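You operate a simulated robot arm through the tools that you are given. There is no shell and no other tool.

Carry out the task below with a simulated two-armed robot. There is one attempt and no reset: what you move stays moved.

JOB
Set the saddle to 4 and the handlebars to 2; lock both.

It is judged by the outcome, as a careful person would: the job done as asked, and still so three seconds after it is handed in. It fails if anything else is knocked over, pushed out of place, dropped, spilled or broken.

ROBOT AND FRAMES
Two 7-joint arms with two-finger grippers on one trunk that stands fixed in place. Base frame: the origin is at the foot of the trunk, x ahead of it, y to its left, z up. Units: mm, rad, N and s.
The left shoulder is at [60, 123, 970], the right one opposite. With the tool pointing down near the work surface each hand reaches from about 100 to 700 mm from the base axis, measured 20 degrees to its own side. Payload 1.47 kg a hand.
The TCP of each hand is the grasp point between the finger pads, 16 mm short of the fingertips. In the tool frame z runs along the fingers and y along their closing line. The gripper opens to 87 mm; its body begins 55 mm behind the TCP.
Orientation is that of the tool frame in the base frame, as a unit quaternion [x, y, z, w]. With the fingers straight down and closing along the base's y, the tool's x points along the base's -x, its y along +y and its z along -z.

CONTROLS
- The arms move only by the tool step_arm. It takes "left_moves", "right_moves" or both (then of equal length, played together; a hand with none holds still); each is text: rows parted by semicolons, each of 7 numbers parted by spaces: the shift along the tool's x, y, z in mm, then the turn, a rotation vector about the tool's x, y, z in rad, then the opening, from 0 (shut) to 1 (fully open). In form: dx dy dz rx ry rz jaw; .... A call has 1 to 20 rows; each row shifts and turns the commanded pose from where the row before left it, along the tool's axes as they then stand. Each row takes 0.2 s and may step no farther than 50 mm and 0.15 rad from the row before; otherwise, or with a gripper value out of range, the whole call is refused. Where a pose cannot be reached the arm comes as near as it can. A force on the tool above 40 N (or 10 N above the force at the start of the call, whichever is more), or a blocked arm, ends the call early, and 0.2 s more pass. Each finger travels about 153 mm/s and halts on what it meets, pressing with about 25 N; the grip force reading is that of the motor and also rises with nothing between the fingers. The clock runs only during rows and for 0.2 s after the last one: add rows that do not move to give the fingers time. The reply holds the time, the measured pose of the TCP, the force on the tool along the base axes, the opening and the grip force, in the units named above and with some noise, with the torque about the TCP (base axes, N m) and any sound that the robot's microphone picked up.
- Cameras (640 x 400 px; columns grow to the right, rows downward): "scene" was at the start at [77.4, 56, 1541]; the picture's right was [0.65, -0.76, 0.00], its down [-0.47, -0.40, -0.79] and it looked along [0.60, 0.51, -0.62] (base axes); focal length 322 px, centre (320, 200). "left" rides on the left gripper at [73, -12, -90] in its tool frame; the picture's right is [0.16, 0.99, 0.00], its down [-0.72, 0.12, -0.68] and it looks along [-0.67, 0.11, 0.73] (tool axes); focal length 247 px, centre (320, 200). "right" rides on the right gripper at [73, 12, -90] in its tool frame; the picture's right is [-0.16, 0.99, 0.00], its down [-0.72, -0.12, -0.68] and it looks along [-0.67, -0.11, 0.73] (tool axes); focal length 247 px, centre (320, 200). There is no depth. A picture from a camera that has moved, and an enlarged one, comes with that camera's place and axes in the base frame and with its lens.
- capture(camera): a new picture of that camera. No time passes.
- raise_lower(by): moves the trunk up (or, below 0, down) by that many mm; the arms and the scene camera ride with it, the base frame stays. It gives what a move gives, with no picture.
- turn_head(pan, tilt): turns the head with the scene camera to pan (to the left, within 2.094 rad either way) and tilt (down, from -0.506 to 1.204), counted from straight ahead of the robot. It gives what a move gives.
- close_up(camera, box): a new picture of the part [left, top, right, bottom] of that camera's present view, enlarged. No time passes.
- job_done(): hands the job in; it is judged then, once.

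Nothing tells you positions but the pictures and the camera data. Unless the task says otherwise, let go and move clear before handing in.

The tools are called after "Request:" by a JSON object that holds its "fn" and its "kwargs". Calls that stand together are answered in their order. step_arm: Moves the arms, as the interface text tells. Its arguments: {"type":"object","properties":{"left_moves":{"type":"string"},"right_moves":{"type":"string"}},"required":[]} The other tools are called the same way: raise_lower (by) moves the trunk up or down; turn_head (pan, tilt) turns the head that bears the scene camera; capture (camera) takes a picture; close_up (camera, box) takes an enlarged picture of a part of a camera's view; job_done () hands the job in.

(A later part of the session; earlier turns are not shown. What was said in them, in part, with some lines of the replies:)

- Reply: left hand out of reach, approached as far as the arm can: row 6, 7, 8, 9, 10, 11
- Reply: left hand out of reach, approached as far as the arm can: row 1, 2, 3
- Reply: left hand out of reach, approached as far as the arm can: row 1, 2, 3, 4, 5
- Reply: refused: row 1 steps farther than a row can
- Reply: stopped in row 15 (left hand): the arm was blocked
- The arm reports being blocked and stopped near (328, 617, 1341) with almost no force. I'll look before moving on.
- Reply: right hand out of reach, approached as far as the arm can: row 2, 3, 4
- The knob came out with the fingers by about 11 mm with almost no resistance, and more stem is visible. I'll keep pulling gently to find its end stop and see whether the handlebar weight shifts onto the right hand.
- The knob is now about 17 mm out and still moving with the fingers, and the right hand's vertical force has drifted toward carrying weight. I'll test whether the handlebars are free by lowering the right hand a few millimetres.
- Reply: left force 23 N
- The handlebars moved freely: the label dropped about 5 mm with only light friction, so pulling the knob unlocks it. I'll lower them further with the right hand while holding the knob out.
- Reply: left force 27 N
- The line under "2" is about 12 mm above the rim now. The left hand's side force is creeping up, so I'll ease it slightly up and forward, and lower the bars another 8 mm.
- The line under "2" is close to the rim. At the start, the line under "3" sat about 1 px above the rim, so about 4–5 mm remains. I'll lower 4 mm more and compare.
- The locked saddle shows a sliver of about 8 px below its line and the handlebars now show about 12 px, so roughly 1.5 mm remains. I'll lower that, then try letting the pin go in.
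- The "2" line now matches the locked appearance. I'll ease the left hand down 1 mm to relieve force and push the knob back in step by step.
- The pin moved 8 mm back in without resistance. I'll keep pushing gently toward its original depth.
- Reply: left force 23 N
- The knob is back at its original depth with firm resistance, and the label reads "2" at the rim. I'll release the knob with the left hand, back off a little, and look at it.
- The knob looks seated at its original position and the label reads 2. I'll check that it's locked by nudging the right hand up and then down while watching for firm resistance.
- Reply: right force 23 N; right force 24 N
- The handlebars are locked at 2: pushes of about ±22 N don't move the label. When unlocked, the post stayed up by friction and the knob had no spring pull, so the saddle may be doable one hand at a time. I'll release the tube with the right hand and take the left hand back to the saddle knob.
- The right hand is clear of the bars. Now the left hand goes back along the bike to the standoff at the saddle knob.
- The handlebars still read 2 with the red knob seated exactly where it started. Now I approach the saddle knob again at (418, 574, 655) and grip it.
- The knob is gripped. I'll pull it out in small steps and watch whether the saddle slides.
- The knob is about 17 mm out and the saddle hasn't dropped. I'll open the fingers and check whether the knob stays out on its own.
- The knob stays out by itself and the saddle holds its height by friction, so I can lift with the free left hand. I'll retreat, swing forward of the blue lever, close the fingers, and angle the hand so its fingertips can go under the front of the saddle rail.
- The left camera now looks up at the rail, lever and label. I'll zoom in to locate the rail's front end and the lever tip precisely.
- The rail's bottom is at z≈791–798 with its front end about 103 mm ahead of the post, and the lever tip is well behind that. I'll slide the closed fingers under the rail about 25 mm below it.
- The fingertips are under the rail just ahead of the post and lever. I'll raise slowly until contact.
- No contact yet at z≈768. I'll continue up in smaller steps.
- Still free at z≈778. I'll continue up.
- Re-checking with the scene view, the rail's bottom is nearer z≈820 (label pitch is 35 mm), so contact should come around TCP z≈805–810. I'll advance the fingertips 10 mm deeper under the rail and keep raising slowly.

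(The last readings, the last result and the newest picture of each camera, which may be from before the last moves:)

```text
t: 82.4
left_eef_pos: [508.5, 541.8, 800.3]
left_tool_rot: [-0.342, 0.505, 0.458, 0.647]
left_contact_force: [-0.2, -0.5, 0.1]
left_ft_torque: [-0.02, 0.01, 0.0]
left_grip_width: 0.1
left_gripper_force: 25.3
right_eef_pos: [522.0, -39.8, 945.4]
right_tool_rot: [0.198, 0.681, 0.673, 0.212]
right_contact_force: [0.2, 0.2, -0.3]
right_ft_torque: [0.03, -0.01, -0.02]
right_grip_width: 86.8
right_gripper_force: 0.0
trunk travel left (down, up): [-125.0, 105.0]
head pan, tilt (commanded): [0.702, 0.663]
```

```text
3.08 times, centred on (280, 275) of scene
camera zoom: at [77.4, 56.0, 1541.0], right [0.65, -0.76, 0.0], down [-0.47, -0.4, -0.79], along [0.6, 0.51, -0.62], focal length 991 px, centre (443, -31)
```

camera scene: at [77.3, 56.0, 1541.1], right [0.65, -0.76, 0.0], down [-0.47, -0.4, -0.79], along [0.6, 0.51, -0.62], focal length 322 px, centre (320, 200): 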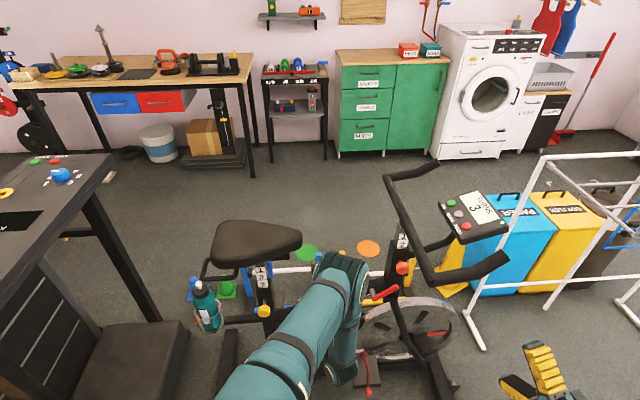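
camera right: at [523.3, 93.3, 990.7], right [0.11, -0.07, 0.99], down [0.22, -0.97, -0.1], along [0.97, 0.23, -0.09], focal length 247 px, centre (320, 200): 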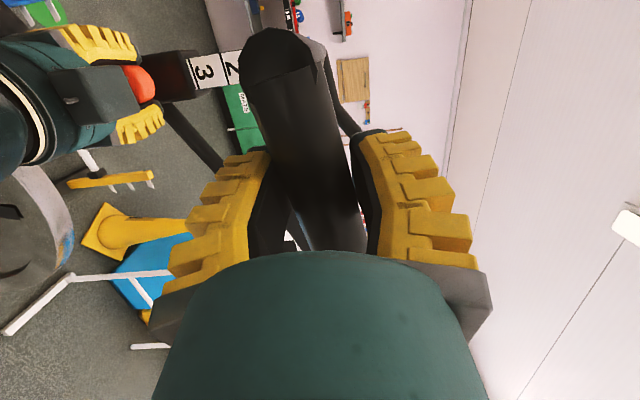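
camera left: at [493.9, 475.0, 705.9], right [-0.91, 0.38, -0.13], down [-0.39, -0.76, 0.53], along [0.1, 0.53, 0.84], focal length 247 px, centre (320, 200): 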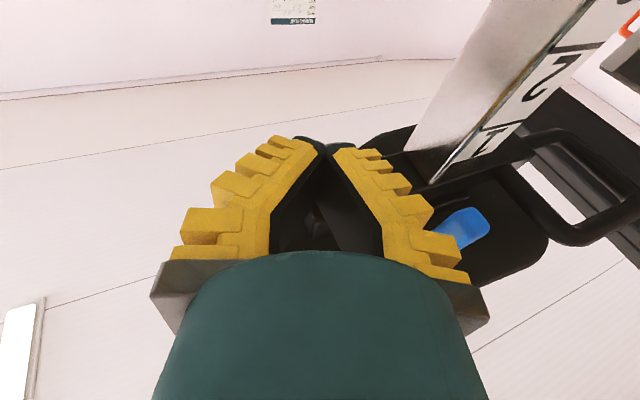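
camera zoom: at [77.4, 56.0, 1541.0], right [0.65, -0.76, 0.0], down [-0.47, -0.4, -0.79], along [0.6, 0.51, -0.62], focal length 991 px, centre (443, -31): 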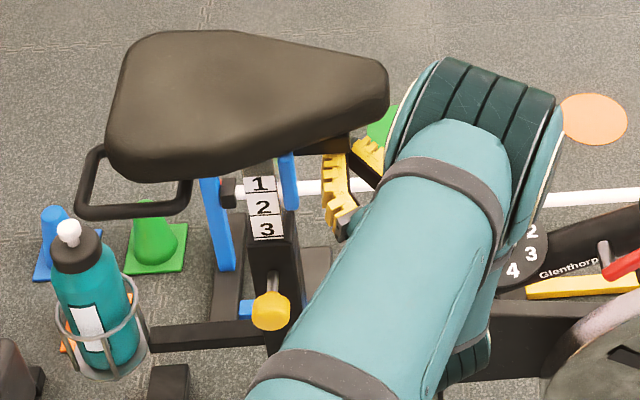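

No contact yet at z≈800. The blue lever is about 35 mm clear of the hand. I'll continue raising.

Request:
{"fn": "step_arm", "kwargs": {"left_moves": "-1.95 0 0.52 0 0 0 0; -1.95 0 0.52 0 0 0 0; -1.95 0 0.52 0 0 0 0; -1.95 0 0.52 0 0 0 0; -1.95 0 0.52 0 0 0 0; 0 0 0 0 0 0 0"}}

Request:
{"fn": "close_up", "kwargs": {"camera": "scene", "box": [200, 210, 360, 340]}}

```text
t: 83.8
left_eef_pos: [508.9, 542.7, 810.4]
left_tool_rot: [-0.341, 0.505, 0.459, 0.647]
left_contact_force: [-1.7, 1.7, -3.9]
left_ft_torque: [-0.08, -0.07, 0.0]
left_grip_width: 0.0
left_gripper_force: 24.8
right_eef_pos: [522.3, -38.6, 944.5]
right_tool_rot: [0.199, 0.681, 0.673, 0.212]
right_contact_force: [0.7, -0.5, -0.3]
right_ft_torque: [0.02, 0.01, 0.0]
right_grip_width: 86.8
right_gripper_force: 0.0
trunk travel left (down, up): [-125.0, 105.0]
head pan, tilt (commanded): [0.702, 0.663]
```

```text
3.08 times, centred on (280, 275) of scene
camera zoom: at [77.5, 56.4, 1541.0], right [0.65, -0.76, 0.0], down [-0.47, -0.4, -0.79], along [0.6, 0.51, -0.62], focal length 991 px, centre (443, -31)
```

zoom: 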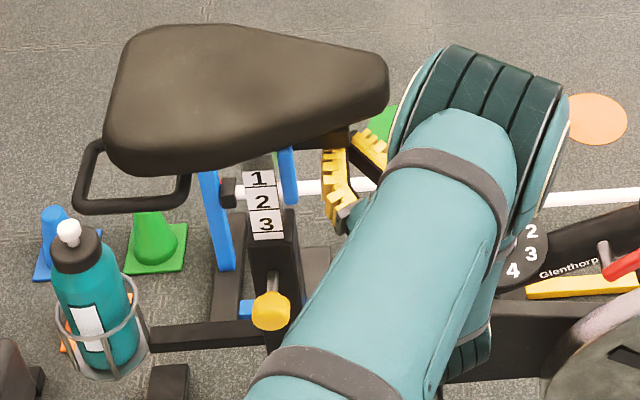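

Contact made: the saddle is rising with only about 4 N of load. I'll keep lifting and track the label.

Request:
{"fn": "step_arm", "kwargs": {"left_moves": "-1.95 0 0.52 0 0 0 0; -1.95 0 0.52 0 0 0 0; -1.95 0 0.52 0 0 0 0; -1.95 0 0.52 0 0 0 0; -1.95 0 0.52 0 0 0 0; -1.95 0 0.52 0 0 0 0; -1.95 0 0.52 0 0 0 0; -1.95 0 0.52 0 0 0 0; -1.95 0 0.52 0 0 0 0; 0 0 0 0 0 0 0"}}

Request:
{"fn": "close_up", "kwargs": {"camera": "scene", "box": [250, 260, 280, 300]}}

Request:
{"fn": "close_up", "kwargs": {"camera": "scene", "box": [200, 210, 360, 340]}}

```text
t: 86.0
left_eef_pos: [509.9, 542.0, 826.6]
left_tool_rot: [-0.34, 0.505, 0.459, 0.647]
left_contact_force: [-0.4, 0.1, -5.0]
left_ft_torque: [-0.04, -0.06, 0.03]
left_grip_width: 0.0
left_gripper_force: 24.9
right_eef_pos: [521.9, -38.9, 944.6]
right_tool_rot: [0.198, 0.681, 0.672, 0.212]
right_contact_force: [-0.3, -0.3, 0.0]
right_ft_torque: [-0.02, 0.01, 0.01]
right_grip_width: 86.9
right_gripper_force: 0.2
trunk travel left (down, up): [-125.0, 105.0]
head pan, tilt (commanded): [0.702, 0.663]
```

```text
10.00 times, centred on (265, 280) of scene
camera zoom: at [77.7, 56.3, 1541.0], right [0.65, -0.76, 0.0], down [-0.47, -0.4, -0.79], along [0.6, 0.51, -0.62], focal length 3220 px, centre (870, -600)
```

zoom: 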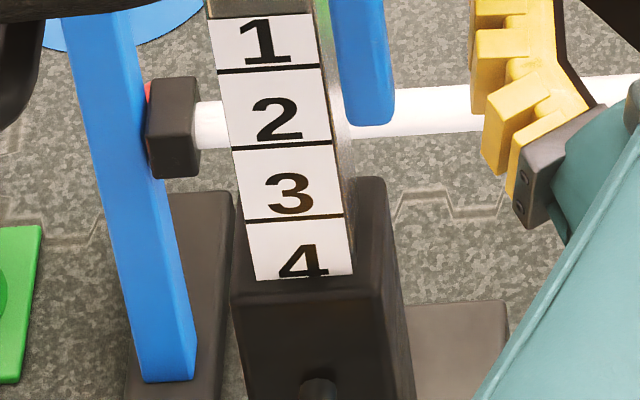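

```text
3.08 times, centred on (280, 275) of scene
camera zoom: at [77.7, 56.3, 1541.0], right [0.65, -0.76, 0.0], down [-0.47, -0.4, -0.79], along [0.6, 0.51, -0.62], focal length 991 px, centre (443, -31)
```

zoom: 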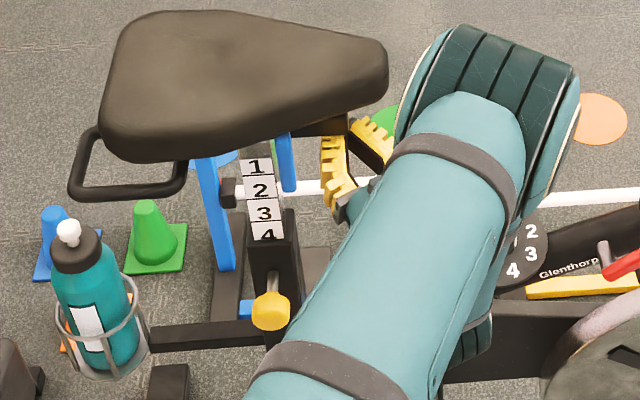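

The saddle is about 72% of the way: the "3" line is at row 218 and should reach about 198. I'll lift about 8 mm more, then fine-tune.

Request:
{"fn": "step_arm", "kwargs": {"left_moves": "-1.95 0 0.52 0 0 0 0; -1.95 0 0.52 0 0 0 0; -1.95 0 0.52 0 0 0 0; -1.95 0 0.52 0 0 0 0; 0 0 0 0 0 0 0; 0 0 0 0 0 0 0"}}

Request:
{"fn": "close_up", "kwargs": {"camera": "scene", "box": [250, 260, 280, 300]}}

```text
t: 87.4
left_eef_pos: [510.4, 540.9, 836.4]
left_tool_rot: [-0.34, 0.504, 0.459, 0.648]
left_contact_force: [-0.1, 0.8, -1.6]
left_ft_torque: [-0.04, 0.01, 0.0]
left_grip_width: 0.0
left_gripper_force: 24.9
right_eef_pos: [522.3, -38.7, 945.5]
right_tool_rot: [0.198, 0.681, 0.672, 0.213]
right_contact_force: [-0.2, -0.6, 0.4]
right_ft_torque: [0.0, 0.0, 0.01]
right_grip_width: 87.1
right_gripper_force: 0.0
trunk travel left (down, up): [-125.0, 105.0]
head pan, tilt (commanded): [0.702, 0.663]
```

```text
10.00 times, centred on (265, 280) of scene
camera zoom: at [77.4, 56.2, 1541.1], right [0.65, -0.76, 0.0], down [-0.47, -0.4, -0.79], along [0.6, 0.51, -0.62], focal length 3220 px, centre (870, -600)
```

zoom: 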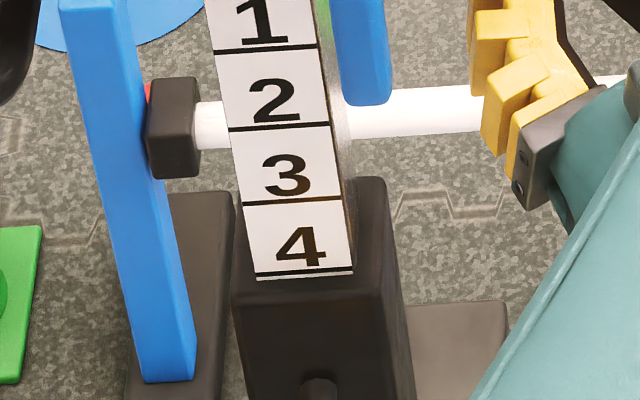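

The "4" line is now within about 1 mm of its locked position. I'll zoom in for a finer reading.

Request:
{"fn": "close_up", "kwargs": {"camera": "scene", "box": [256, 276, 272, 286]}}

Request:
{"fn": "close_up", "kwargs": {"camera": "scene", "box": [396, 238, 412, 248]}}

```text
16.00 times, centred on (264, 281) of scene
camera zoom: at [77.4, 56.2, 1541.1], right [0.65, -0.76, 0.0], down [-0.47, -0.4, -0.79], along [0.6, 0.51, -0.62], focal length 5153 px, centre (1216, -1096)
```

zoom: 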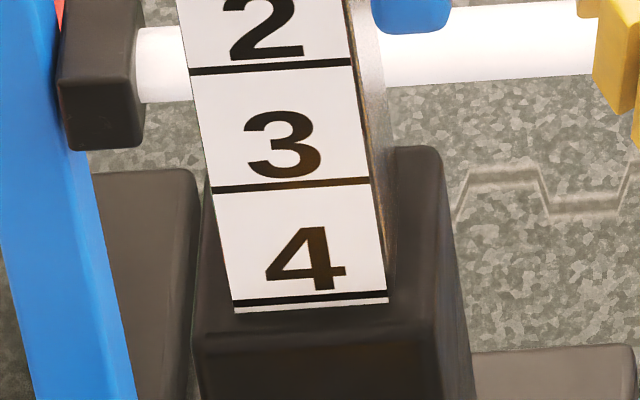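

```text
16.00 times, centred on (404, 243) of scene
camera zoom: at [77.4, 56.2, 1541.1], right [0.65, -0.76, 0.0], down [-0.47, -0.4, -0.79], along [0.6, 0.51, -0.62], focal length 5153 px, centre (-1024, -488)
```

zoom: 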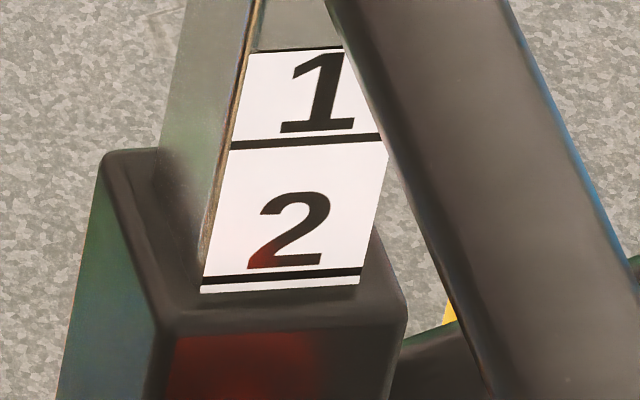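

It's within about 0.5 mm. I'll lift 0.5 mm more, then lower the hand away and confirm the saddle holds by friction.

Request:
{"fn": "step_arm", "kwargs": {"left_moves": "-0.5 0 0.13 0 0 0 0; 0 0 0 0 0 0 0; 0 0 0 0 0 0 0"}}

Request:
{"fn": "close_up", "kwargs": {"camera": "scene", "box": [256, 276, 272, 286]}}

Request:
{"fn": "step_arm", "kwargs": {"left_moves": "5 0 -1.3 0 0 0 0; 10 0 -2.6 0 0 0 0; 15 0 -4 0 0 0 0; 15 0 -4 0 0 0 0; 15 0 -4 0 0 0 0; 0 0 0 0 0 0 0"}}

Request:
{"fn": "close_up", "kwargs": {"camera": "scene", "box": [256, 276, 272, 286]}}

```text
t: 88.2
left_eef_pos: [509.0, 541.7, 835.4]
left_tool_rot: [-0.34, 0.505, 0.458, 0.648]
left_contact_force: [0.3, 0.6, -2.7]
left_ft_torque: [-0.09, -0.05, -0.01]
left_grip_width: 0.4
left_gripper_force: 25.5
right_eef_pos: [522.5, -40.3, 944.5]
right_tool_rot: [0.199, 0.681, 0.672, 0.213]
right_contact_force: [-0.4, -0.4, -0.6]
right_ft_torque: [0.02, 0.02, 0.01]
right_grip_width: 86.9
right_gripper_force: 0.0
trunk travel left (down, up): [-125.0, 105.0]
head pan, tilt (commanded): [0.702, 0.663]
```

```text
16.00 times, centred on (264, 281) of scene
camera zoom: at [77.5, 56.2, 1541.0], right [0.65, -0.76, 0.0], down [-0.47, -0.4, -0.79], along [0.6, 0.51, -0.62], focal length 5153 px, centre (1216, -1096)
```

zoom: 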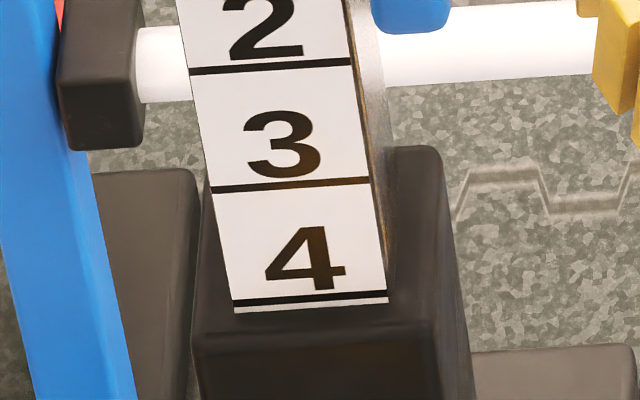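

```text
t: 89.6
left_eef_pos: [508.9, 541.7, 773.4]
left_tool_rot: [-0.341, 0.504, 0.459, 0.647]
left_contact_force: [0.0, -0.2, 0.6]
left_ft_torque: [0.03, 0.01, 0.03]
left_grip_width: 0.0
left_gripper_force: 25.0
right_eef_pos: [523.7, -39.1, 945.5]
right_tool_rot: [0.198, 0.68, 0.673, 0.212]
right_contact_force: [-0.6, -0.9, 1.5]
right_ft_torque: [-0.04, 0.0, -0.04]
right_grip_width: 87.1
right_gripper_force: 0.0
trunk travel left (down, up): [-125.0, 105.0]
head pan, tilt (commanded): [0.702, 0.663]
```

```text
16.00 times, centred on (264, 281) of scene
camera zoom: at [77.3, 56.0, 1541.1], right [0.65, -0.76, 0.0], down [-0.47, -0.4, -0.79], along [0.6, 0.51, -0.62], focal length 5153 px, centre (1216, -1096)
```

zoom: 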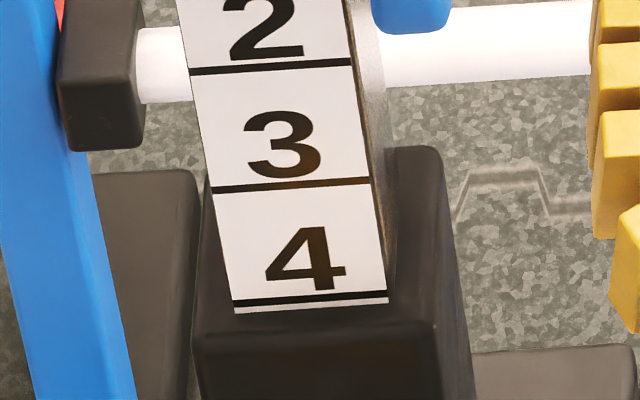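

The saddle stays at 4 on its own. Now I'll back the left hand out from under the rail, restore its straight orientation, and return to the knob standoff to push it in.

Request:
{"fn": "step_arm", "kwargs": {"left_moves": "-9 -0.9 -33.4 0 0 0 0; -9 -0.9 -33.4 0 0 0 0; -9 -0.9 -33.4 0 0 0 0; 0 0 0 0 0.125 0 0; 0 0 0 0 0.125 0 0; 0 0 0 0.145 0 0 0; 0 0 0 0.145 0 0 0; 0 0 0 0.145 0 0 0; 20 0 -28 0 0 0 0; 20 0 -28 0 0 0 0; 19.5 33 0 0 0 0 0; 19.5 33 0 0 0 0 0; 19.5 33 0 0 0 0 0; 19.5 33 0 0 0 0 0; 0 0 0 0 0 0 0"}}

Request:
{"fn": "capture", "kwargs": {"camera": "left"}}

Request:
{"fn": "capture", "kwargs": {"camera": "scene"}}

```text
t: 92.8
left_eef_pos: [338.1, 500.4, 658.3]
left_tool_rot: [-0.259, 0.657, 0.276, 0.652]
left_contact_force: [-0.2, 0.3, -0.9]
left_ft_torque: [0.01, -0.02, 0.02]
left_grip_width: 0.0
left_gripper_force: 24.7
right_eef_pos: [523.2, -37.9, 945.9]
right_tool_rot: [0.199, 0.68, 0.673, 0.213]
right_contact_force: [-0.7, -0.9, -0.4]
right_ft_torque: [-0.01, -0.03, -0.02]
right_grip_width: 86.9
right_gripper_force: 0.1
trunk travel left (down, up): [-125.0, 105.0]
head pan, tilt (commanded): [0.702, 0.663]
```

```text
taken
camera left: at [282.4, 430.1, 585.2], right [-0.7, 0.7, -0.13], down [-0.55, -0.41, 0.73], along [0.46, 0.58, 0.68], focal length 247 px, centre (320, 200)
```

left: 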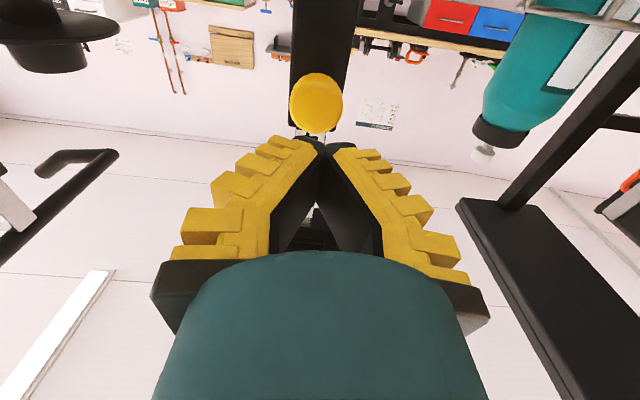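

```text
taken
camera scene: at [77.3, 56.0, 1541.1], right [0.65, -0.76, 0.0], down [-0.47, -0.4, -0.79], along [0.6, 0.51, -0.62], focal length 322 px, centre (320, 200)
```

scene: 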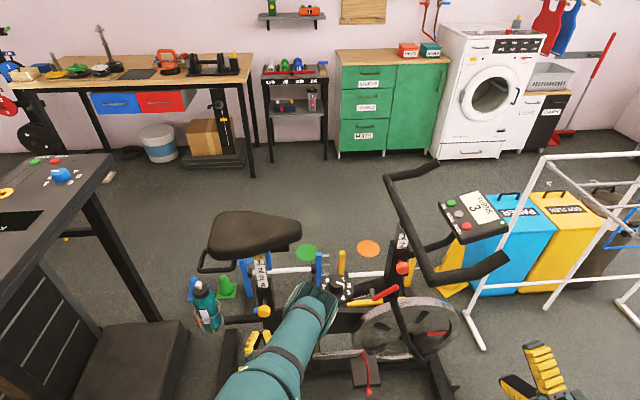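

The knob is out at about (405, 560, 655). I'll align the closed fingertips with its centre and advance to just before contact.

Request:
{"fn": "step_arm", "kwargs": {"left_moves": "1.5 -2.3 20 0 0 0 0; 1.5 -2.3 20 0 0 0 0; 0 0 15 0 0 0 0; 0 0 0 0 0 0 0"}}

Request:
{"fn": "capture", "kwargs": {"camera": "left"}}

Request:
{"fn": "close_up", "kwargs": {"camera": "scene", "box": [220, 260, 320, 350]}}

```text
t: 93.8
left_eef_pos: [382.2, 535.6, 655.8]
left_tool_rot: [-0.261, 0.657, 0.277, 0.651]
left_contact_force: [0.3, -0.2, 0.1]
left_ft_torque: [0.0, 0.01, 0.02]
left_grip_width: 0.1
left_gripper_force: 24.4
right_eef_pos: [523.4, -38.5, 945.6]
right_tool_rot: [0.198, 0.68, 0.673, 0.213]
right_contact_force: [1.1, -0.4, -0.1]
right_ft_torque: [0.01, 0.05, -0.01]
right_grip_width: 86.7
right_gripper_force: 0.1
trunk travel left (down, up): [-125.0, 105.0]
head pan, tilt (commanded): [0.702, 0.663]
```

```text
taken
camera left: at [325.2, 465.8, 582.6], right [-0.7, 0.7, -0.13], down [-0.55, -0.41, 0.73], along [0.46, 0.58, 0.68], focal length 247 px, centre (320, 200)
```

left: 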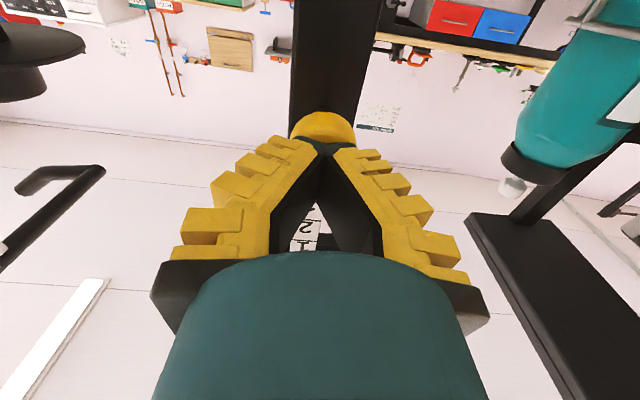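

```text
4.44 times, centred on (270, 305) of scene
camera zoom: at [77.4, 56.0, 1541.0], right [0.65, -0.76, 0.0], down [-0.47, -0.4, -0.79], along [0.6, 0.51, -0.62], focal length 1431 px, centre (542, -267)
```

zoom: 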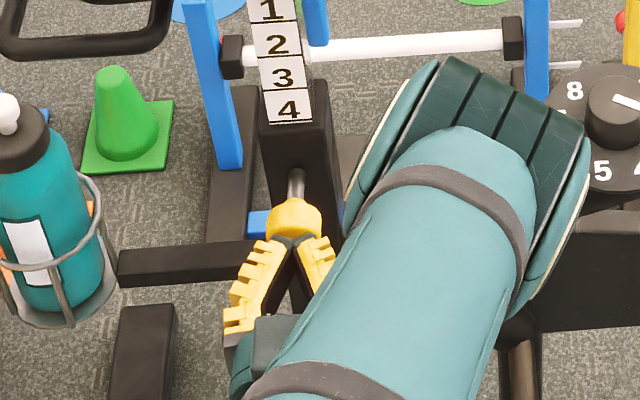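

The fingertips are centred on the knob face and nearly touching, with the label still at 4. I'll push in with small steps.

Request:
{"fn": "step_arm", "kwargs": {"left_moves": "0 0 2 0 0 0 0; 0 0 2 0 0 0 0; 0 0 2 0 0 0 0; 0 0 2 0 0 0 0; 0 0 2 0 0 0 0; 0 0 0 0 0 0 0"}}

Request:
{"fn": "close_up", "kwargs": {"camera": "scene", "box": [220, 260, 320, 350]}}

```text
t: 95.2
left_eef_pos: [389.2, 542.0, 655.4]
left_tool_rot: [-0.261, 0.657, 0.276, 0.652]
left_contact_force: [0.1, -0.1, 0.1]
left_ft_torque: [0.01, -0.02, -0.02]
left_grip_width: 0.1
left_gripper_force: 28.1
right_eef_pos: [523.9, -39.4, 944.4]
right_tool_rot: [0.198, 0.68, 0.673, 0.213]
right_contact_force: [-0.1, 0.0, 0.4]
right_ft_torque: [0.0, -0.03, -0.02]
right_grip_width: 86.9
right_gripper_force: 0.0
trunk travel left (down, up): [-125.0, 105.0]
head pan, tilt (commanded): [0.702, 0.663]
```

```text
4.44 times, centred on (270, 305) of scene
camera zoom: at [77.4, 56.0, 1541.0], right [0.65, -0.76, 0.0], down [-0.47, -0.4, -0.79], along [0.6, 0.51, -0.62], focal length 1431 px, centre (542, -267)
```

zoom: 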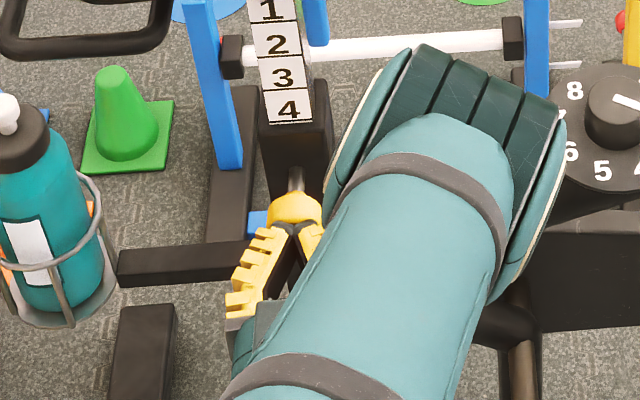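

The knob is sliding in with no resistance. I'll keep pushing.

Request:
{"fn": "step_arm", "kwargs": {"left_moves": "0 0 2 0 0 0 0; 0 0 2 0 0 0 0; 0 0 2 0 0 0 0; 0 0 2 0 0 0 0; 0 0 0 0 0 0 0"}}

Request:
{"fn": "close_up", "kwargs": {"camera": "scene", "box": [220, 260, 320, 350]}}

Request:
{"fn": "capture", "kwargs": {"camera": "left"}}

```text
t: 96.4
left_eef_pos: [395.3, 547.1, 655.6]
left_tool_rot: [-0.26, 0.657, 0.277, 0.651]
left_contact_force: [0.4, 0.1, 0.2]
left_ft_torque: [0.01, 0.01, 0.05]
left_grip_width: 0.0
left_gripper_force: 28.0
right_eef_pos: [521.8, -39.7, 945.6]
right_tool_rot: [0.198, 0.68, 0.673, 0.213]
right_contact_force: [-0.3, -0.2, 0.0]
right_ft_torque: [0.01, -0.03, -0.01]
right_grip_width: 87.3
right_gripper_force: 0.1
trunk travel left (down, up): [-125.0, 105.0]
head pan, tilt (commanded): [0.702, 0.663]
```

```text
4.44 times, centred on (270, 305) of scene
camera zoom: at [77.4, 56.0, 1541.0], right [0.65, -0.76, 0.0], down [-0.47, -0.4, -0.79], along [0.6, 0.51, -0.62], focal length 1431 px, centre (542, -267)
```

zoom: 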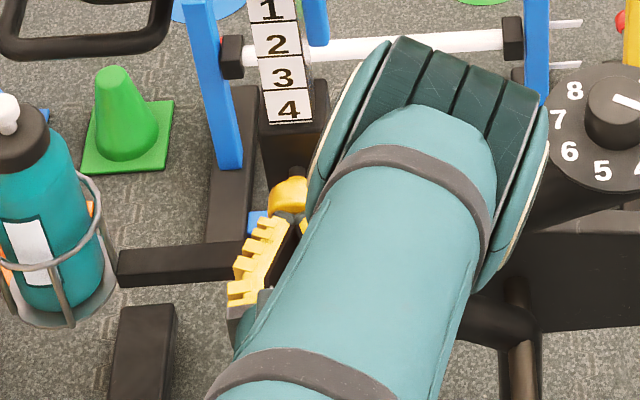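

```text
taken
camera left: at [338.6, 478.3, 582.8], right [-0.7, 0.7, -0.13], down [-0.55, -0.41, 0.73], along [0.46, 0.58, 0.68], focal length 247 px, centre (320, 200)
```

left: 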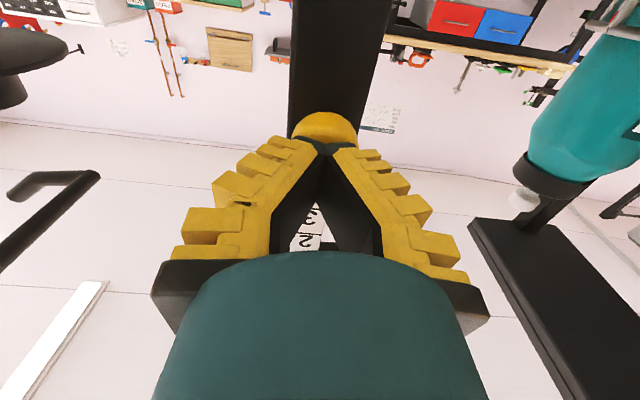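

The knob keeps moving in. I'll continue until it seats.

Request:
{"fn": "step_arm", "kwargs": {"left_moves": "0 0 2 0 0 0 0; 0 0 2 0 0 0 0; 0 0 1 0 0 0 0; 0 0 0 0 0 0 0"}}

Request:
{"fn": "close_up", "kwargs": {"camera": "scene", "box": [220, 260, 320, 350]}}

Request:
{"fn": "capture", "kwargs": {"camera": "left"}}

```text
t: 97.4
left_eef_pos: [398.8, 551.6, 654.7]
left_tool_rot: [-0.26, 0.657, 0.278, 0.651]
left_contact_force: [-2.4, -1.9, 0.1]
left_ft_torque: [0.0, 0.05, 0.04]
left_grip_width: 5.9
left_gripper_force: 28.5
right_eef_pos: [523.2, -38.7, 945.8]
right_tool_rot: [0.198, 0.68, 0.673, 0.213]
right_contact_force: [-0.6, 0.0, 0.0]
right_ft_torque: [0.0, -0.05, 0.0]
right_grip_width: 87.0
right_gripper_force: 0.0
trunk travel left (down, up): [-125.0, 105.0]
head pan, tilt (commanded): [0.702, 0.663]
```

```text
4.44 times, centred on (270, 305) of scene
camera zoom: at [77.2, 55.8, 1541.1], right [0.65, -0.76, 0.0], down [-0.47, -0.4, -0.79], along [0.6, 0.51, -0.62], focal length 1431 px, centre (542, -267)
```

zoom: 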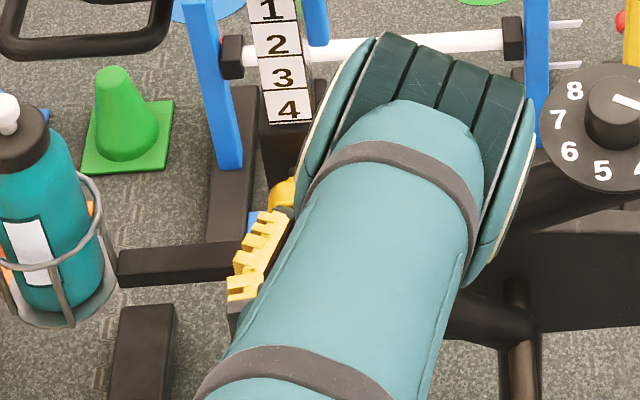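

```text
taken
camera left: at [341.4, 481.7, 582.6], right [-0.7, 0.7, -0.13], down [-0.55, -0.41, 0.73], along [0.46, 0.58, 0.68], focal length 247 px, centre (320, 200)
```

left: 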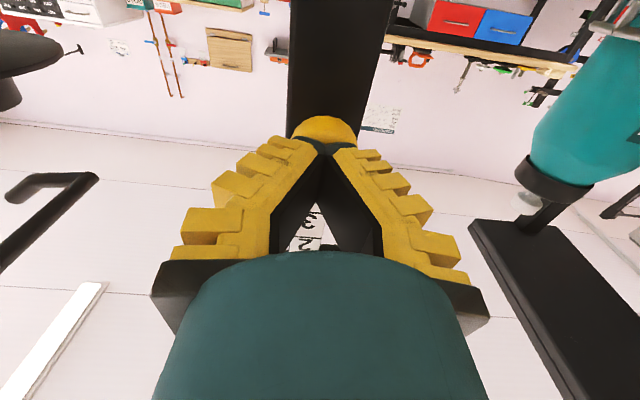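

Resistance is appearing (about 3 N) and the fingertips are being spread slightly by the rounded knob face, so it's at or near its seat. I'll push a touch more, then back off to compare with the original seated view.

Request:
{"fn": "step_arm", "kwargs": {"left_moves": "0 0 1 0 0 0 0; 0 0 1 0 0 0 0; 0 0 0 0 0 0 0"}}

Request:
{"fn": "step_arm", "kwargs": {"left_moves": "0 0 -20 0 0 0 0; 0 0 -25 0 0 0 0; 0 0 -25 0 0 0 0; -3 0 -25 0 0 0 0; 0 0 0 0 0 0 0.5"}}

Request:
{"fn": "capture", "kwargs": {"camera": "left"}}

Request:
{"fn": "close_up", "kwargs": {"camera": "scene", "box": [220, 260, 320, 350]}}

```text
t: 98.2
left_eef_pos: [399.8, 552.7, 655.3]
left_tool_rot: [-0.261, 0.657, 0.277, 0.651]
left_contact_force: [-10.9, -11.3, 0.6]
left_ft_torque: [-0.04, -0.01, 0.01]
left_grip_width: 6.2
left_gripper_force: 29.0
right_eef_pos: [522.1, -39.7, 946.2]
right_tool_rot: [0.198, 0.68, 0.673, 0.212]
right_contact_force: [-0.2, 0.7, -0.1]
right_ft_torque: [0.01, 0.0, -0.02]
right_grip_width: 86.9
right_gripper_force: 0.1
trunk travel left (down, up): [-125.0, 105.0]
head pan, tilt (commanded): [0.702, 0.663]
```

```text
t: 99.4
left_eef_pos: [332.6, 484.5, 658.5]
left_tool_rot: [-0.261, 0.657, 0.278, 0.651]
left_contact_force: [-0.2, -0.3, 0.2]
left_ft_torque: [-0.02, -0.02, 0.0]
left_grip_width: 49.3
left_gripper_force: 4.1
right_eef_pos: [522.5, -38.7, 945.1]
right_tool_rot: [0.199, 0.68, 0.673, 0.213]
right_contact_force: [0.3, -0.9, -0.2]
right_ft_torque: [-0.02, 0.03, -0.04]
right_grip_width: 87.0
right_gripper_force: 0.0
trunk travel left (down, up): [-125.0, 105.0]
head pan, tilt (commanded): [0.702, 0.663]
```

```text
taken
camera left: at [275.5, 415.5, 584.8], right [-0.7, 0.7, -0.13], down [-0.55, -0.41, 0.73], along [0.46, 0.58, 0.68], focal length 247 px, centre (320, 200)
```

left: 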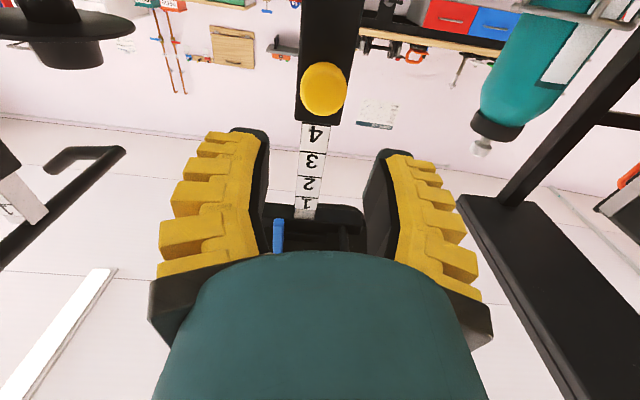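

```text
4.44 times, centred on (270, 305) of scene
camera zoom: at [77.3, 56.0, 1541.1], right [0.65, -0.76, 0.0], down [-0.47, -0.4, -0.79], along [0.6, 0.51, -0.62], focal length 1431 px, centre (542, -267)
```

zoom: 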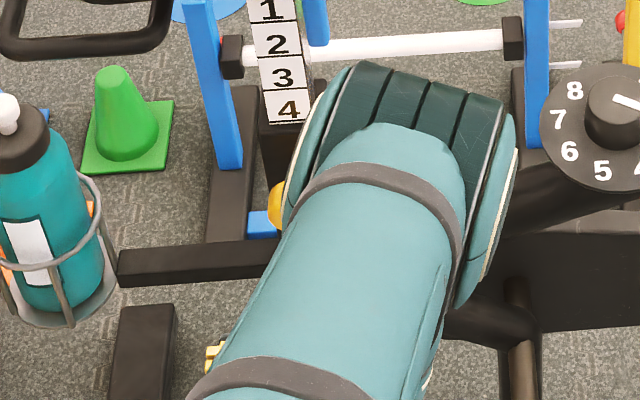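

The final push met a firm ~16 N stop, and the knob now sits in the same place relative to the collar rim as when originally seated. I'll move the left arm aside for a clear scene view of the post.

Request:
{"fn": "step_arm", "kwargs": {"left_moves": "-20 -33 -20 0 0 0 0.3; -20 -33 -10 0 0 0 0; -20 -33 0 0 0 0 0; -20 -33 0 0 0 0 0; 0 0 0 0 0 0 0"}}

Request:
{"fn": "capture", "kwargs": {"camera": "scene"}}

Request:
{"fn": "close_up", "kwargs": {"camera": "scene", "box": [240, 255, 290, 325]}}

```text
t: 100.6
left_eef_pos: [406.4, 370.2, 735.5]
left_tool_rot: [-0.26, 0.657, 0.278, 0.651]
left_contact_force: [0.3, -0.1, 0.1]
left_ft_torque: [-0.02, 0.0, 0.03]
left_grip_width: 0.3
left_gripper_force: 24.9
right_eef_pos: [522.5, -39.3, 946.7]
right_tool_rot: [0.199, 0.68, 0.673, 0.213]
right_contact_force: [-0.8, 0.2, 0.3]
right_ft_torque: [-0.02, -0.02, 0.04]
right_grip_width: 87.0
right_gripper_force: 0.0
trunk travel left (down, up): [-125.0, 105.0]
head pan, tilt (commanded): [0.702, 0.663]
```

```text
taken
camera scene: at [77.4, 56.1, 1541.0], right [0.65, -0.76, 0.0], down [-0.47, -0.4, -0.79], along [0.6, 0.51, -0.62], focal length 322 px, centre (320, 200)
```

scene: 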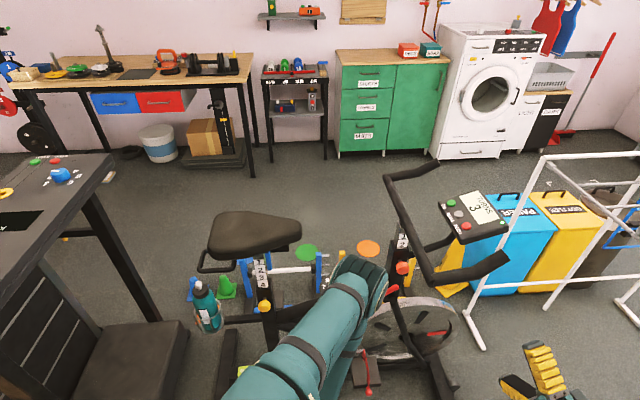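

```text
5.71 times, centred on (265, 290) of scene
camera zoom: at [77.4, 56.1, 1541.0], right [0.65, -0.76, 0.0], down [-0.47, -0.4, -0.79], along [0.6, 0.51, -0.62], focal length 1840 px, centre (634, -314)
```

zoom: 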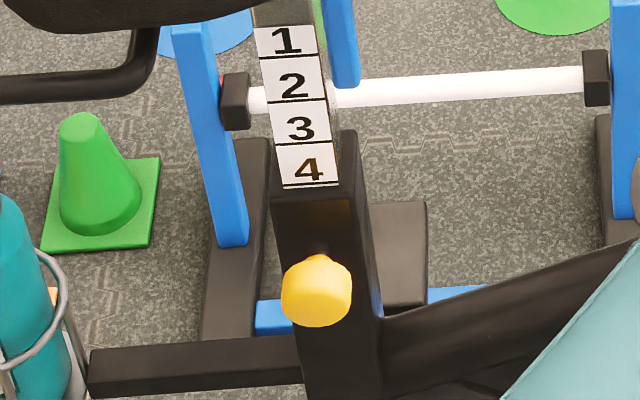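

The knob and stem look identical to the original locked view, and the label reads 4. As a final check that the saddle really is locked, I'll nudge the rail gently upward from below again.

Request:
{"fn": "step_arm", "kwargs": {"left_moves": "0 0 0 -0.145 0 0 0; 0 0 0 -0.145 0 0 0; 0 0 0 -0.145 0 0 0; 0 0 0 0 -0.125 0 0; 0 0 0 0 -0.125 0 0; -4.5 -13 33 0 0 0 0; -4.5 -13 33 0 0 0 0; -4.5 -13 33 0 0 0 0; 0.4 0.9 36 0 0 0 0; 0.4 0.9 36 0 0 0 0; 0.4 0.9 36 0 0 0 0; 0 0 0 0 0 0 0"}}

Request:
{"fn": "capture", "kwargs": {"camera": "left"}}

Request:
{"fn": "close_up", "kwargs": {"camera": "scene", "box": [200, 210, 360, 340]}}

```text
t: 103.2
left_eef_pos: [510.4, 542.3, 799.9]
left_tool_rot: [-0.34, 0.505, 0.458, 0.648]
left_contact_force: [0.3, -0.7, 0.7]
left_ft_torque: [-0.01, -0.02, 0.02]
left_grip_width: 0.0
left_gripper_force: 25.5
right_eef_pos: [522.3, -39.1, 945.4]
right_tool_rot: [0.199, 0.681, 0.672, 0.213]
right_contact_force: [-0.1, -0.3, -0.1]
right_ft_torque: [0.0, 0.0, 0.01]
right_grip_width: 87.0
right_gripper_force: 0.0
trunk travel left (down, up): [-125.0, 105.0]
head pan, tilt (commanded): [0.702, 0.663]
```

```text
taken
camera left: at [495.0, 474.7, 706.3], right [-0.91, 0.38, -0.13], down [-0.39, -0.76, 0.53], along [0.1, 0.53, 0.84], focal length 247 px, centre (320, 200)
```

left: 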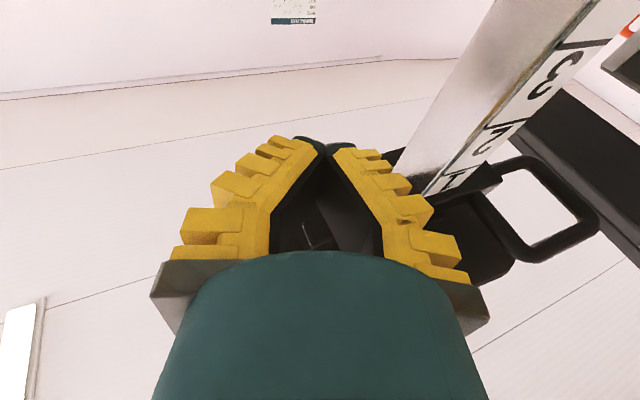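

```text
3.08 times, centred on (280, 275) of scene
camera zoom: at [77.4, 56.1, 1541.0], right [0.65, -0.76, 0.0], down [-0.47, -0.4, -0.79], along [0.6, 0.51, -0.62], focal length 991 px, centre (443, -31)
```

zoom: 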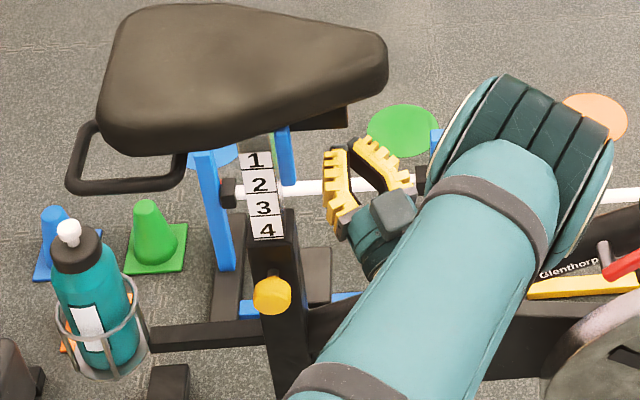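

The fingers are safely under the rail again. I'll raise slowly to contact and push lightly.

Request:
{"fn": "step_arm", "kwargs": {"left_moves": "-3.9 0.1 1.04 0 0 0 0; -3.9 0.1 1.04 0 0 0 0; -3.9 0.1 1.04 0 0 0 0; -3.9 0.1 1.04 0 0 0 0; -3.9 0.1 1.04 0 0 0 0; -3.9 0.1 1.04 0 0 0 0; -3.9 0.1 1.04 0 0 0 0; -1.95 0 0.52 0 0 0 0; 0 0 0 0 0 0 0"}}

Request:
{"fn": "step_arm", "kwargs": {"left_moves": "-0.97 0 0.26 0 0 0 0; -0.97 0 0.26 0 0 0 0; -0.97 0 0.26 0 0 0 0; -0.97 0 0.26 0 0 0 0; -0.97 0 0.26 0 0 0 0; 0 0 0 0 0 0 0"}}

Request:
{"fn": "step_arm", "kwargs": {"left_moves": "-0.97 0 0.26 0 0 0 0; -0.97 0 0.26 0 0 0 0; -0.97 0 0.26 0 0 0 0; 0 0 0 0 0 0 0"}}

Request:
{"fn": "close_up", "kwargs": {"camera": "scene", "box": [256, 276, 272, 286]}}

```text
t: 105.2
left_eef_pos: [509.3, 540.1, 829.6]
left_tool_rot: [-0.341, 0.504, 0.459, 0.647]
left_contact_force: [0.2, 1.0, 0.4]
left_ft_torque: [-0.04, -0.03, -0.02]
left_grip_width: 0.0
left_gripper_force: 25.5
right_eef_pos: [521.9, -38.3, 944.5]
right_tool_rot: [0.199, 0.679, 0.674, 0.213]
right_contact_force: [-0.8, 0.2, 0.6]
right_ft_torque: [0.01, 0.03, 0.02]
right_grip_width: 87.1
right_gripper_force: 0.0
trunk travel left (down, up): [-125.0, 105.0]
head pan, tilt (commanded): [0.702, 0.663]
```

```text
t: 106.6
left_eef_pos: [508.7, 540.8, 835.3]
left_tool_rot: [-0.34, 0.504, 0.459, 0.648]
left_contact_force: [-0.5, 0.3, 0.8]
left_ft_torque: [0.0, -0.01, 0.01]
left_grip_width: 0.0
left_gripper_force: 25.3
right_eef_pos: [522.8, -39.1, 945.9]
right_tool_rot: [0.198, 0.68, 0.673, 0.213]
right_contact_force: [0.3, -0.6, 0.4]
right_ft_torque: [0.03, -0.01, 0.0]
right_grip_width: 86.9
right_gripper_force: 0.0
trunk travel left (down, up): [-125.0, 105.0]
head pan, tilt (commanded): [0.702, 0.663]
```

```text
t: 107.6
left_eef_pos: [509.6, 540.9, 836.8]
left_tool_rot: [-0.341, 0.506, 0.459, 0.646]
left_contact_force: [-1.5, -1.6, -8.4]
left_ft_torque: [-0.11, -0.17, -0.01]
left_grip_width: 0.1
left_gripper_force: 25.1
right_eef_pos: [523.8, -38.8, 946.5]
right_tool_rot: [0.198, 0.681, 0.672, 0.213]
right_contact_force: [-1.8, -0.5, -0.3]
right_ft_torque: [0.02, 0.0, -0.02]
right_grip_width: 87.1
right_gripper_force: 0.0
trunk travel left (down, up): [-125.0, 105.0]
head pan, tilt (commanded): [0.702, 0.663]
```

```text
16.00 times, centred on (264, 281) of scene
camera zoom: at [77.9, 56.6, 1540.9], right [0.65, -0.76, 0.0], down [-0.47, -0.4, -0.79], along [0.6, 0.51, -0.62], focal length 5153 px, centre (1216, -1096)
```

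zoom: 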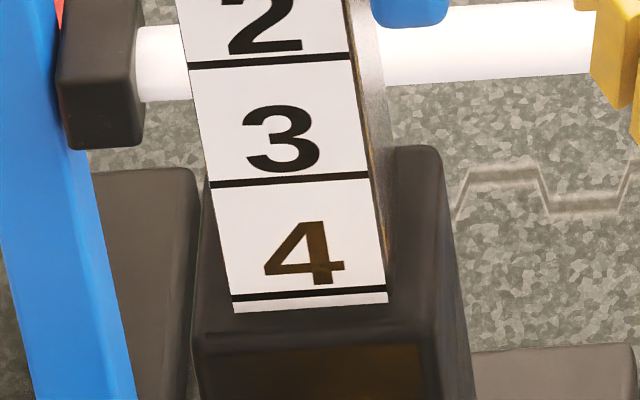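

Force has risen to about 8 N, and the label moved well under 1 mm, possibly just taking up play. I'll push another 2 mm to tell a firm lock from sliding.

Request:
{"fn": "step_arm", "kwargs": {"left_moves": "-0.97 0 0.26 0 0 0 0; -0.97 0 0.26 0 0 0 0; 0 0 0 0 0 0 0"}}

Request:
{"fn": "close_up", "kwargs": {"camera": "scene", "box": [256, 276, 272, 286]}}

```text
t: 108.4
left_eef_pos: [509.5, 540.7, 837.4]
left_tool_rot: [-0.341, 0.507, 0.458, 0.646]
left_contact_force: [-0.7, -3.2, -23.8]
left_ft_torque: [-0.19, -0.35, 0.05]
left_grip_width: 0.0
left_gripper_force: 25.3
right_eef_pos: [522.9, -39.7, 944.9]
right_tool_rot: [0.198, 0.681, 0.673, 0.212]
right_contact_force: [0.8, 0.4, 0.7]
right_ft_torque: [0.03, 0.03, 0.02]
right_grip_width: 87.0
right_gripper_force: 0.0
trunk travel left (down, up): [-125.0, 105.0]
head pan, tilt (commanded): [0.702, 0.663]
```

```text
16.00 times, centred on (264, 281) of scene
camera zoom: at [79.0, 57.6, 1540.8], right [0.65, -0.76, 0.0], down [-0.47, -0.4, -0.79], along [0.6, 0.51, -0.62], focal length 5153 px, centre (1216, -1096)
```

zoom: 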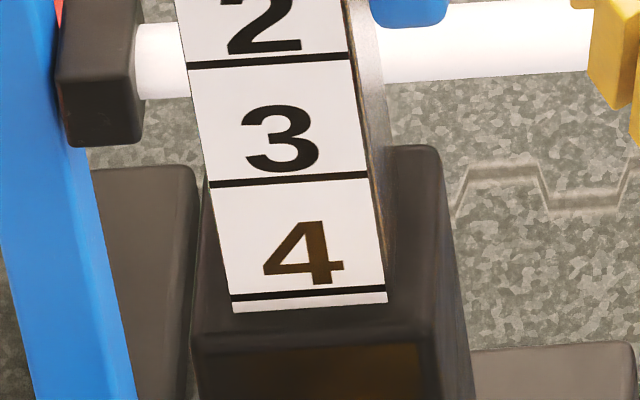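

At about 24 N the saddle doesn't budge, so it's locked at 4. I'll lower the hand, back out from under the rail, and move both hands clear.

Request:
{"fn": "step_arm", "kwargs": {"left_moves": "5 0 -1.3 0 0 0 0; 15 0 -4 0 0 0 0; 20 0 -5 0 0 0 0; -9 -0.9 -33.4 0 0 0 0; -9 -0.9 -33.4 0 0 0 0; -9 -0.9 -33.4 0 0 0 0; 0 0 -30 0 0 0 0; 0 0 -30 0 0 0 0; 0 0 -20 0 0 0 0; 0 0 0 0 0 0 0.5", "right_moves": "0 0 -10 0 0 0 1; 0 0 -10 0 0 0 1; 0 0 -10 0 0 0 1; 0 0 0 0 0 0 1; 0 0 0 0 0 0 1; 0 0 0 0 0 0 1; 0 0 0 0 0 0 1; 0 0 0 0 0 0 1; 0 0 0 0 0 0 1; 0 0 0 0 0 0 1"}}

Request:
{"fn": "capture", "kwargs": {"camera": "scene"}}

Request:
{"fn": "close_up", "kwargs": {"camera": "scene", "box": [240, 255, 290, 325]}}

Request:
{"fn": "close_up", "kwargs": {"camera": "scene", "box": [375, 210, 435, 300]}}

```text
t: 110.6
left_eef_pos: [448.1, 372.1, 777.5]
left_tool_rot: [-0.34, 0.504, 0.46, 0.648]
left_contact_force: [0.1, 0.8, -0.4]
left_ft_torque: [-0.03, -0.01, 0.0]
left_grip_width: 49.0
left_gripper_force: 3.3
right_eef_pos: [507.1, -64.8, 944.9]
right_tool_rot: [0.198, 0.68, 0.673, 0.212]
right_contact_force: [0.3, -0.3, 0.2]
right_ft_torque: [-0.02, 0.04, 0.0]
right_grip_width: 86.8
right_gripper_force: 0.1
trunk travel left (down, up): [-125.0, 105.0]
head pan, tilt (commanded): [0.702, 0.663]
```

```text
taken
camera scene: at [77.3, 56.0, 1541.1], right [0.65, -0.76, 0.0], down [-0.47, -0.4, -0.79], along [0.6, 0.51, -0.62], focal length 322 px, centre (320, 200)
```

scene: 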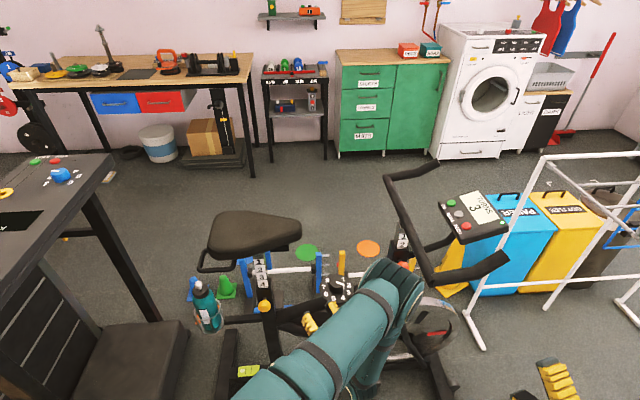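

```text
5.71 times, centred on (265, 290) of scene
camera zoom: at [77.3, 56.0, 1541.1], right [0.65, -0.76, 0.0], down [-0.47, -0.4, -0.79], along [0.6, 0.51, -0.62], focal length 1840 px, centre (634, -314)
```

zoom: 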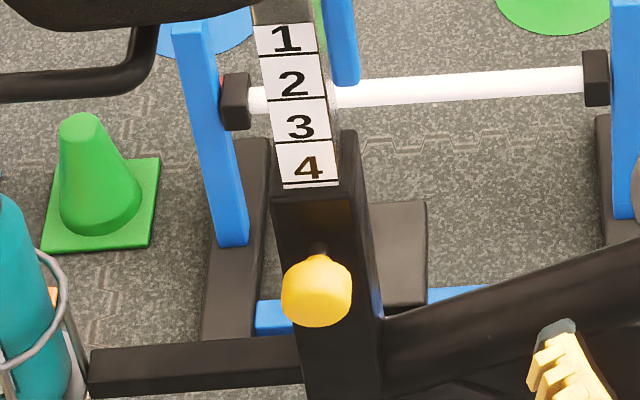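

```text
4.44 times, centred on (405, 255) of scene
camera zoom: at [77.3, 56.0, 1541.1], right [0.65, -0.76, 0.0], down [-0.47, -0.4, -0.79], along [0.6, 0.51, -0.62], focal length 1431 px, centre (-58, -44)
```

zoom: 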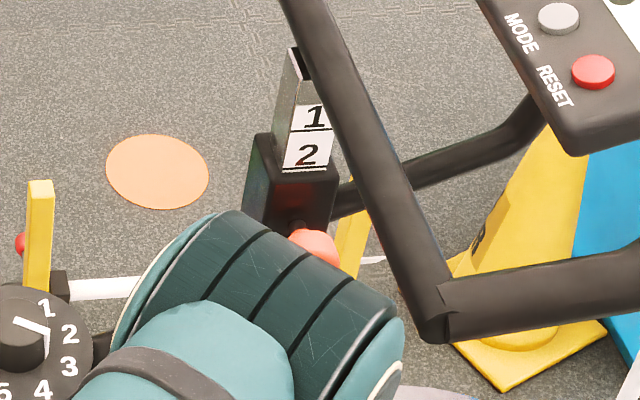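

Both labels and knobs look right, the dial and console are unchanged, and nothing else has moved. I'll bring the left arm further back from the bike and take a last overall look.

Request:
{"fn": "step_arm", "kwargs": {"left_moves": "0 0 0 0 0.125 0 0.5; 0 0 0 0 0.125 0 0.5; 0 0 0 0.145 0 0 0.5; 0 0 0 0.145 0 0 0.5; 0 0 0 0.145 0 0 0.5; 0 25 -20 0 0 0 0.5; 0 25 -20 0 0 0 0.5; -20 20 -10 0 0 0 0.5; -20 20 -10 0 0 0 0.5; 0 0 0 0 0 0 0.5; 0 0 0 0 0 0 0.5"}}

Request:
{"fn": "capture", "kwargs": {"camera": "scene"}}

Request:
{"fn": "close_up", "kwargs": {"camera": "scene", "box": [370, 200, 530, 320]}}

Request:
{"fn": "close_up", "kwargs": {"camera": "scene", "box": [180, 200, 360, 340]}}

Request:
{"fn": "capture", "kwargs": {"camera": "left"}}

```text
t: 113.0
left_eef_pos: [342.9, 393.5, 821.3]
left_tool_rot: [-0.262, 0.656, 0.278, 0.651]
left_contact_force: [0.0, -0.3, -0.1]
left_ft_torque: [-0.05, -0.01, -0.01]
left_grip_width: 49.0
left_gripper_force: 3.9
right_eef_pos: [507.0, -65.3, 946.0]
right_tool_rot: [0.198, 0.68, 0.673, 0.213]
right_contact_force: [0.0, 0.3, -0.1]
right_ft_torque: [0.03, 0.0, 0.0]
right_grip_width: 86.9
right_gripper_force: 0.1
trunk travel left (down, up): [-125.0, 105.0]
head pan, tilt (commanded): [0.702, 0.663]
```

```text
taken
camera scene: at [77.4, 56.0, 1541.0], right [0.65, -0.76, 0.0], down [-0.47, -0.4, -0.79], along [0.6, 0.51, -0.62], focal length 322 px, centre (320, 200)
```

scene: 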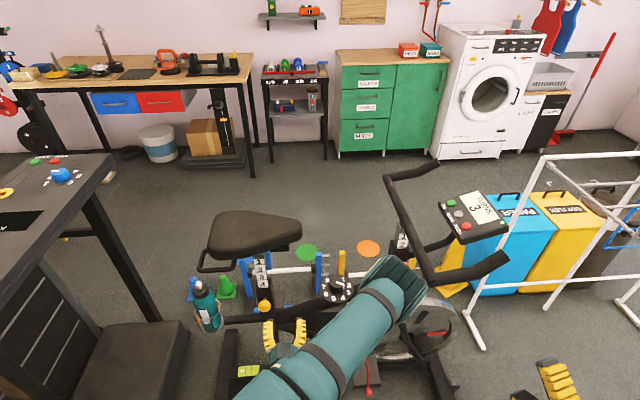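

```text
3.33 times, centred on (450, 260) of scene
camera zoom: at [77.4, 56.0, 1541.0], right [0.65, -0.76, 0.0], down [-0.47, -0.4, -0.79], along [0.6, 0.51, -0.62], focal length 1074 px, centre (-113, 0)
```

zoom: 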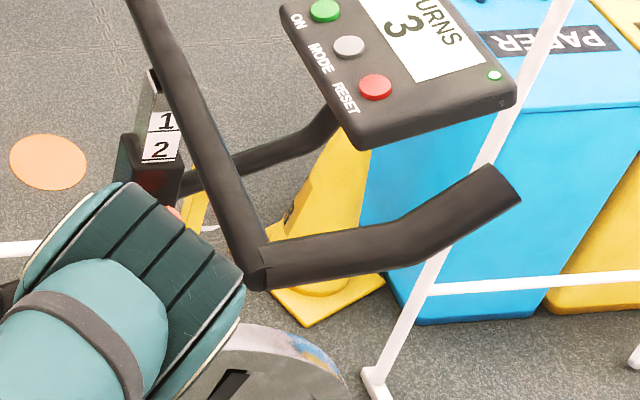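

```text
2.86 times, centred on (270, 270) of scene
camera zoom: at [77.4, 56.0, 1541.0], right [0.65, -0.76, 0.0], down [-0.47, -0.4, -0.79], along [0.6, 0.51, -0.62], focal length 920 px, centre (463, 0)
```

zoom: 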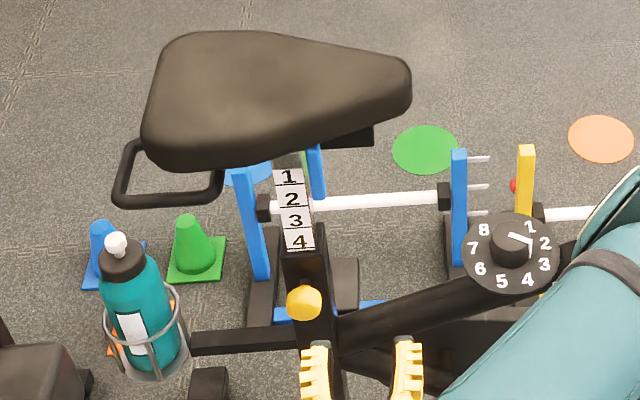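

```text
taken
camera left: at [286.7, 322.7, 748.2], right [-0.7, 0.7, -0.13], down [-0.55, -0.41, 0.73], along [0.46, 0.58, 0.68], focal length 247 px, centre (320, 200)
```

left: 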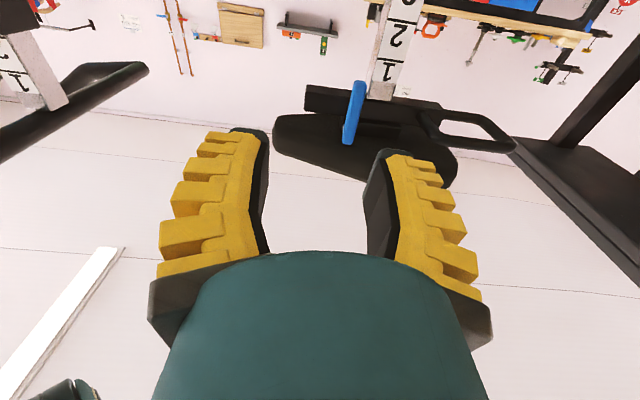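

Final check: the saddle reads 4 with its knob seated, and the handlebars read 2 with theirs seated. Both held firm when pushed at over 20 N, and both hands are clear with nothing else disturbed. I'm handing in the job.

Request:
{"fn": "job_done", "kwargs": {}}

```text
The job is handed in.
```

The saddle is set to 4 and the handlebars to 2, and both are locked. With the knobs pushed back in, neither post moved when I pushed on it with more than 20 N.

Each post is held by a pull-out knob. I pulled each one, moved the post until the line under the right number reached the rim, and pushed the knob back to its original depth.

The console, resistance dial, blue lever under the saddle and everything else nearby look unchanged. Both hands are clear of the bike.
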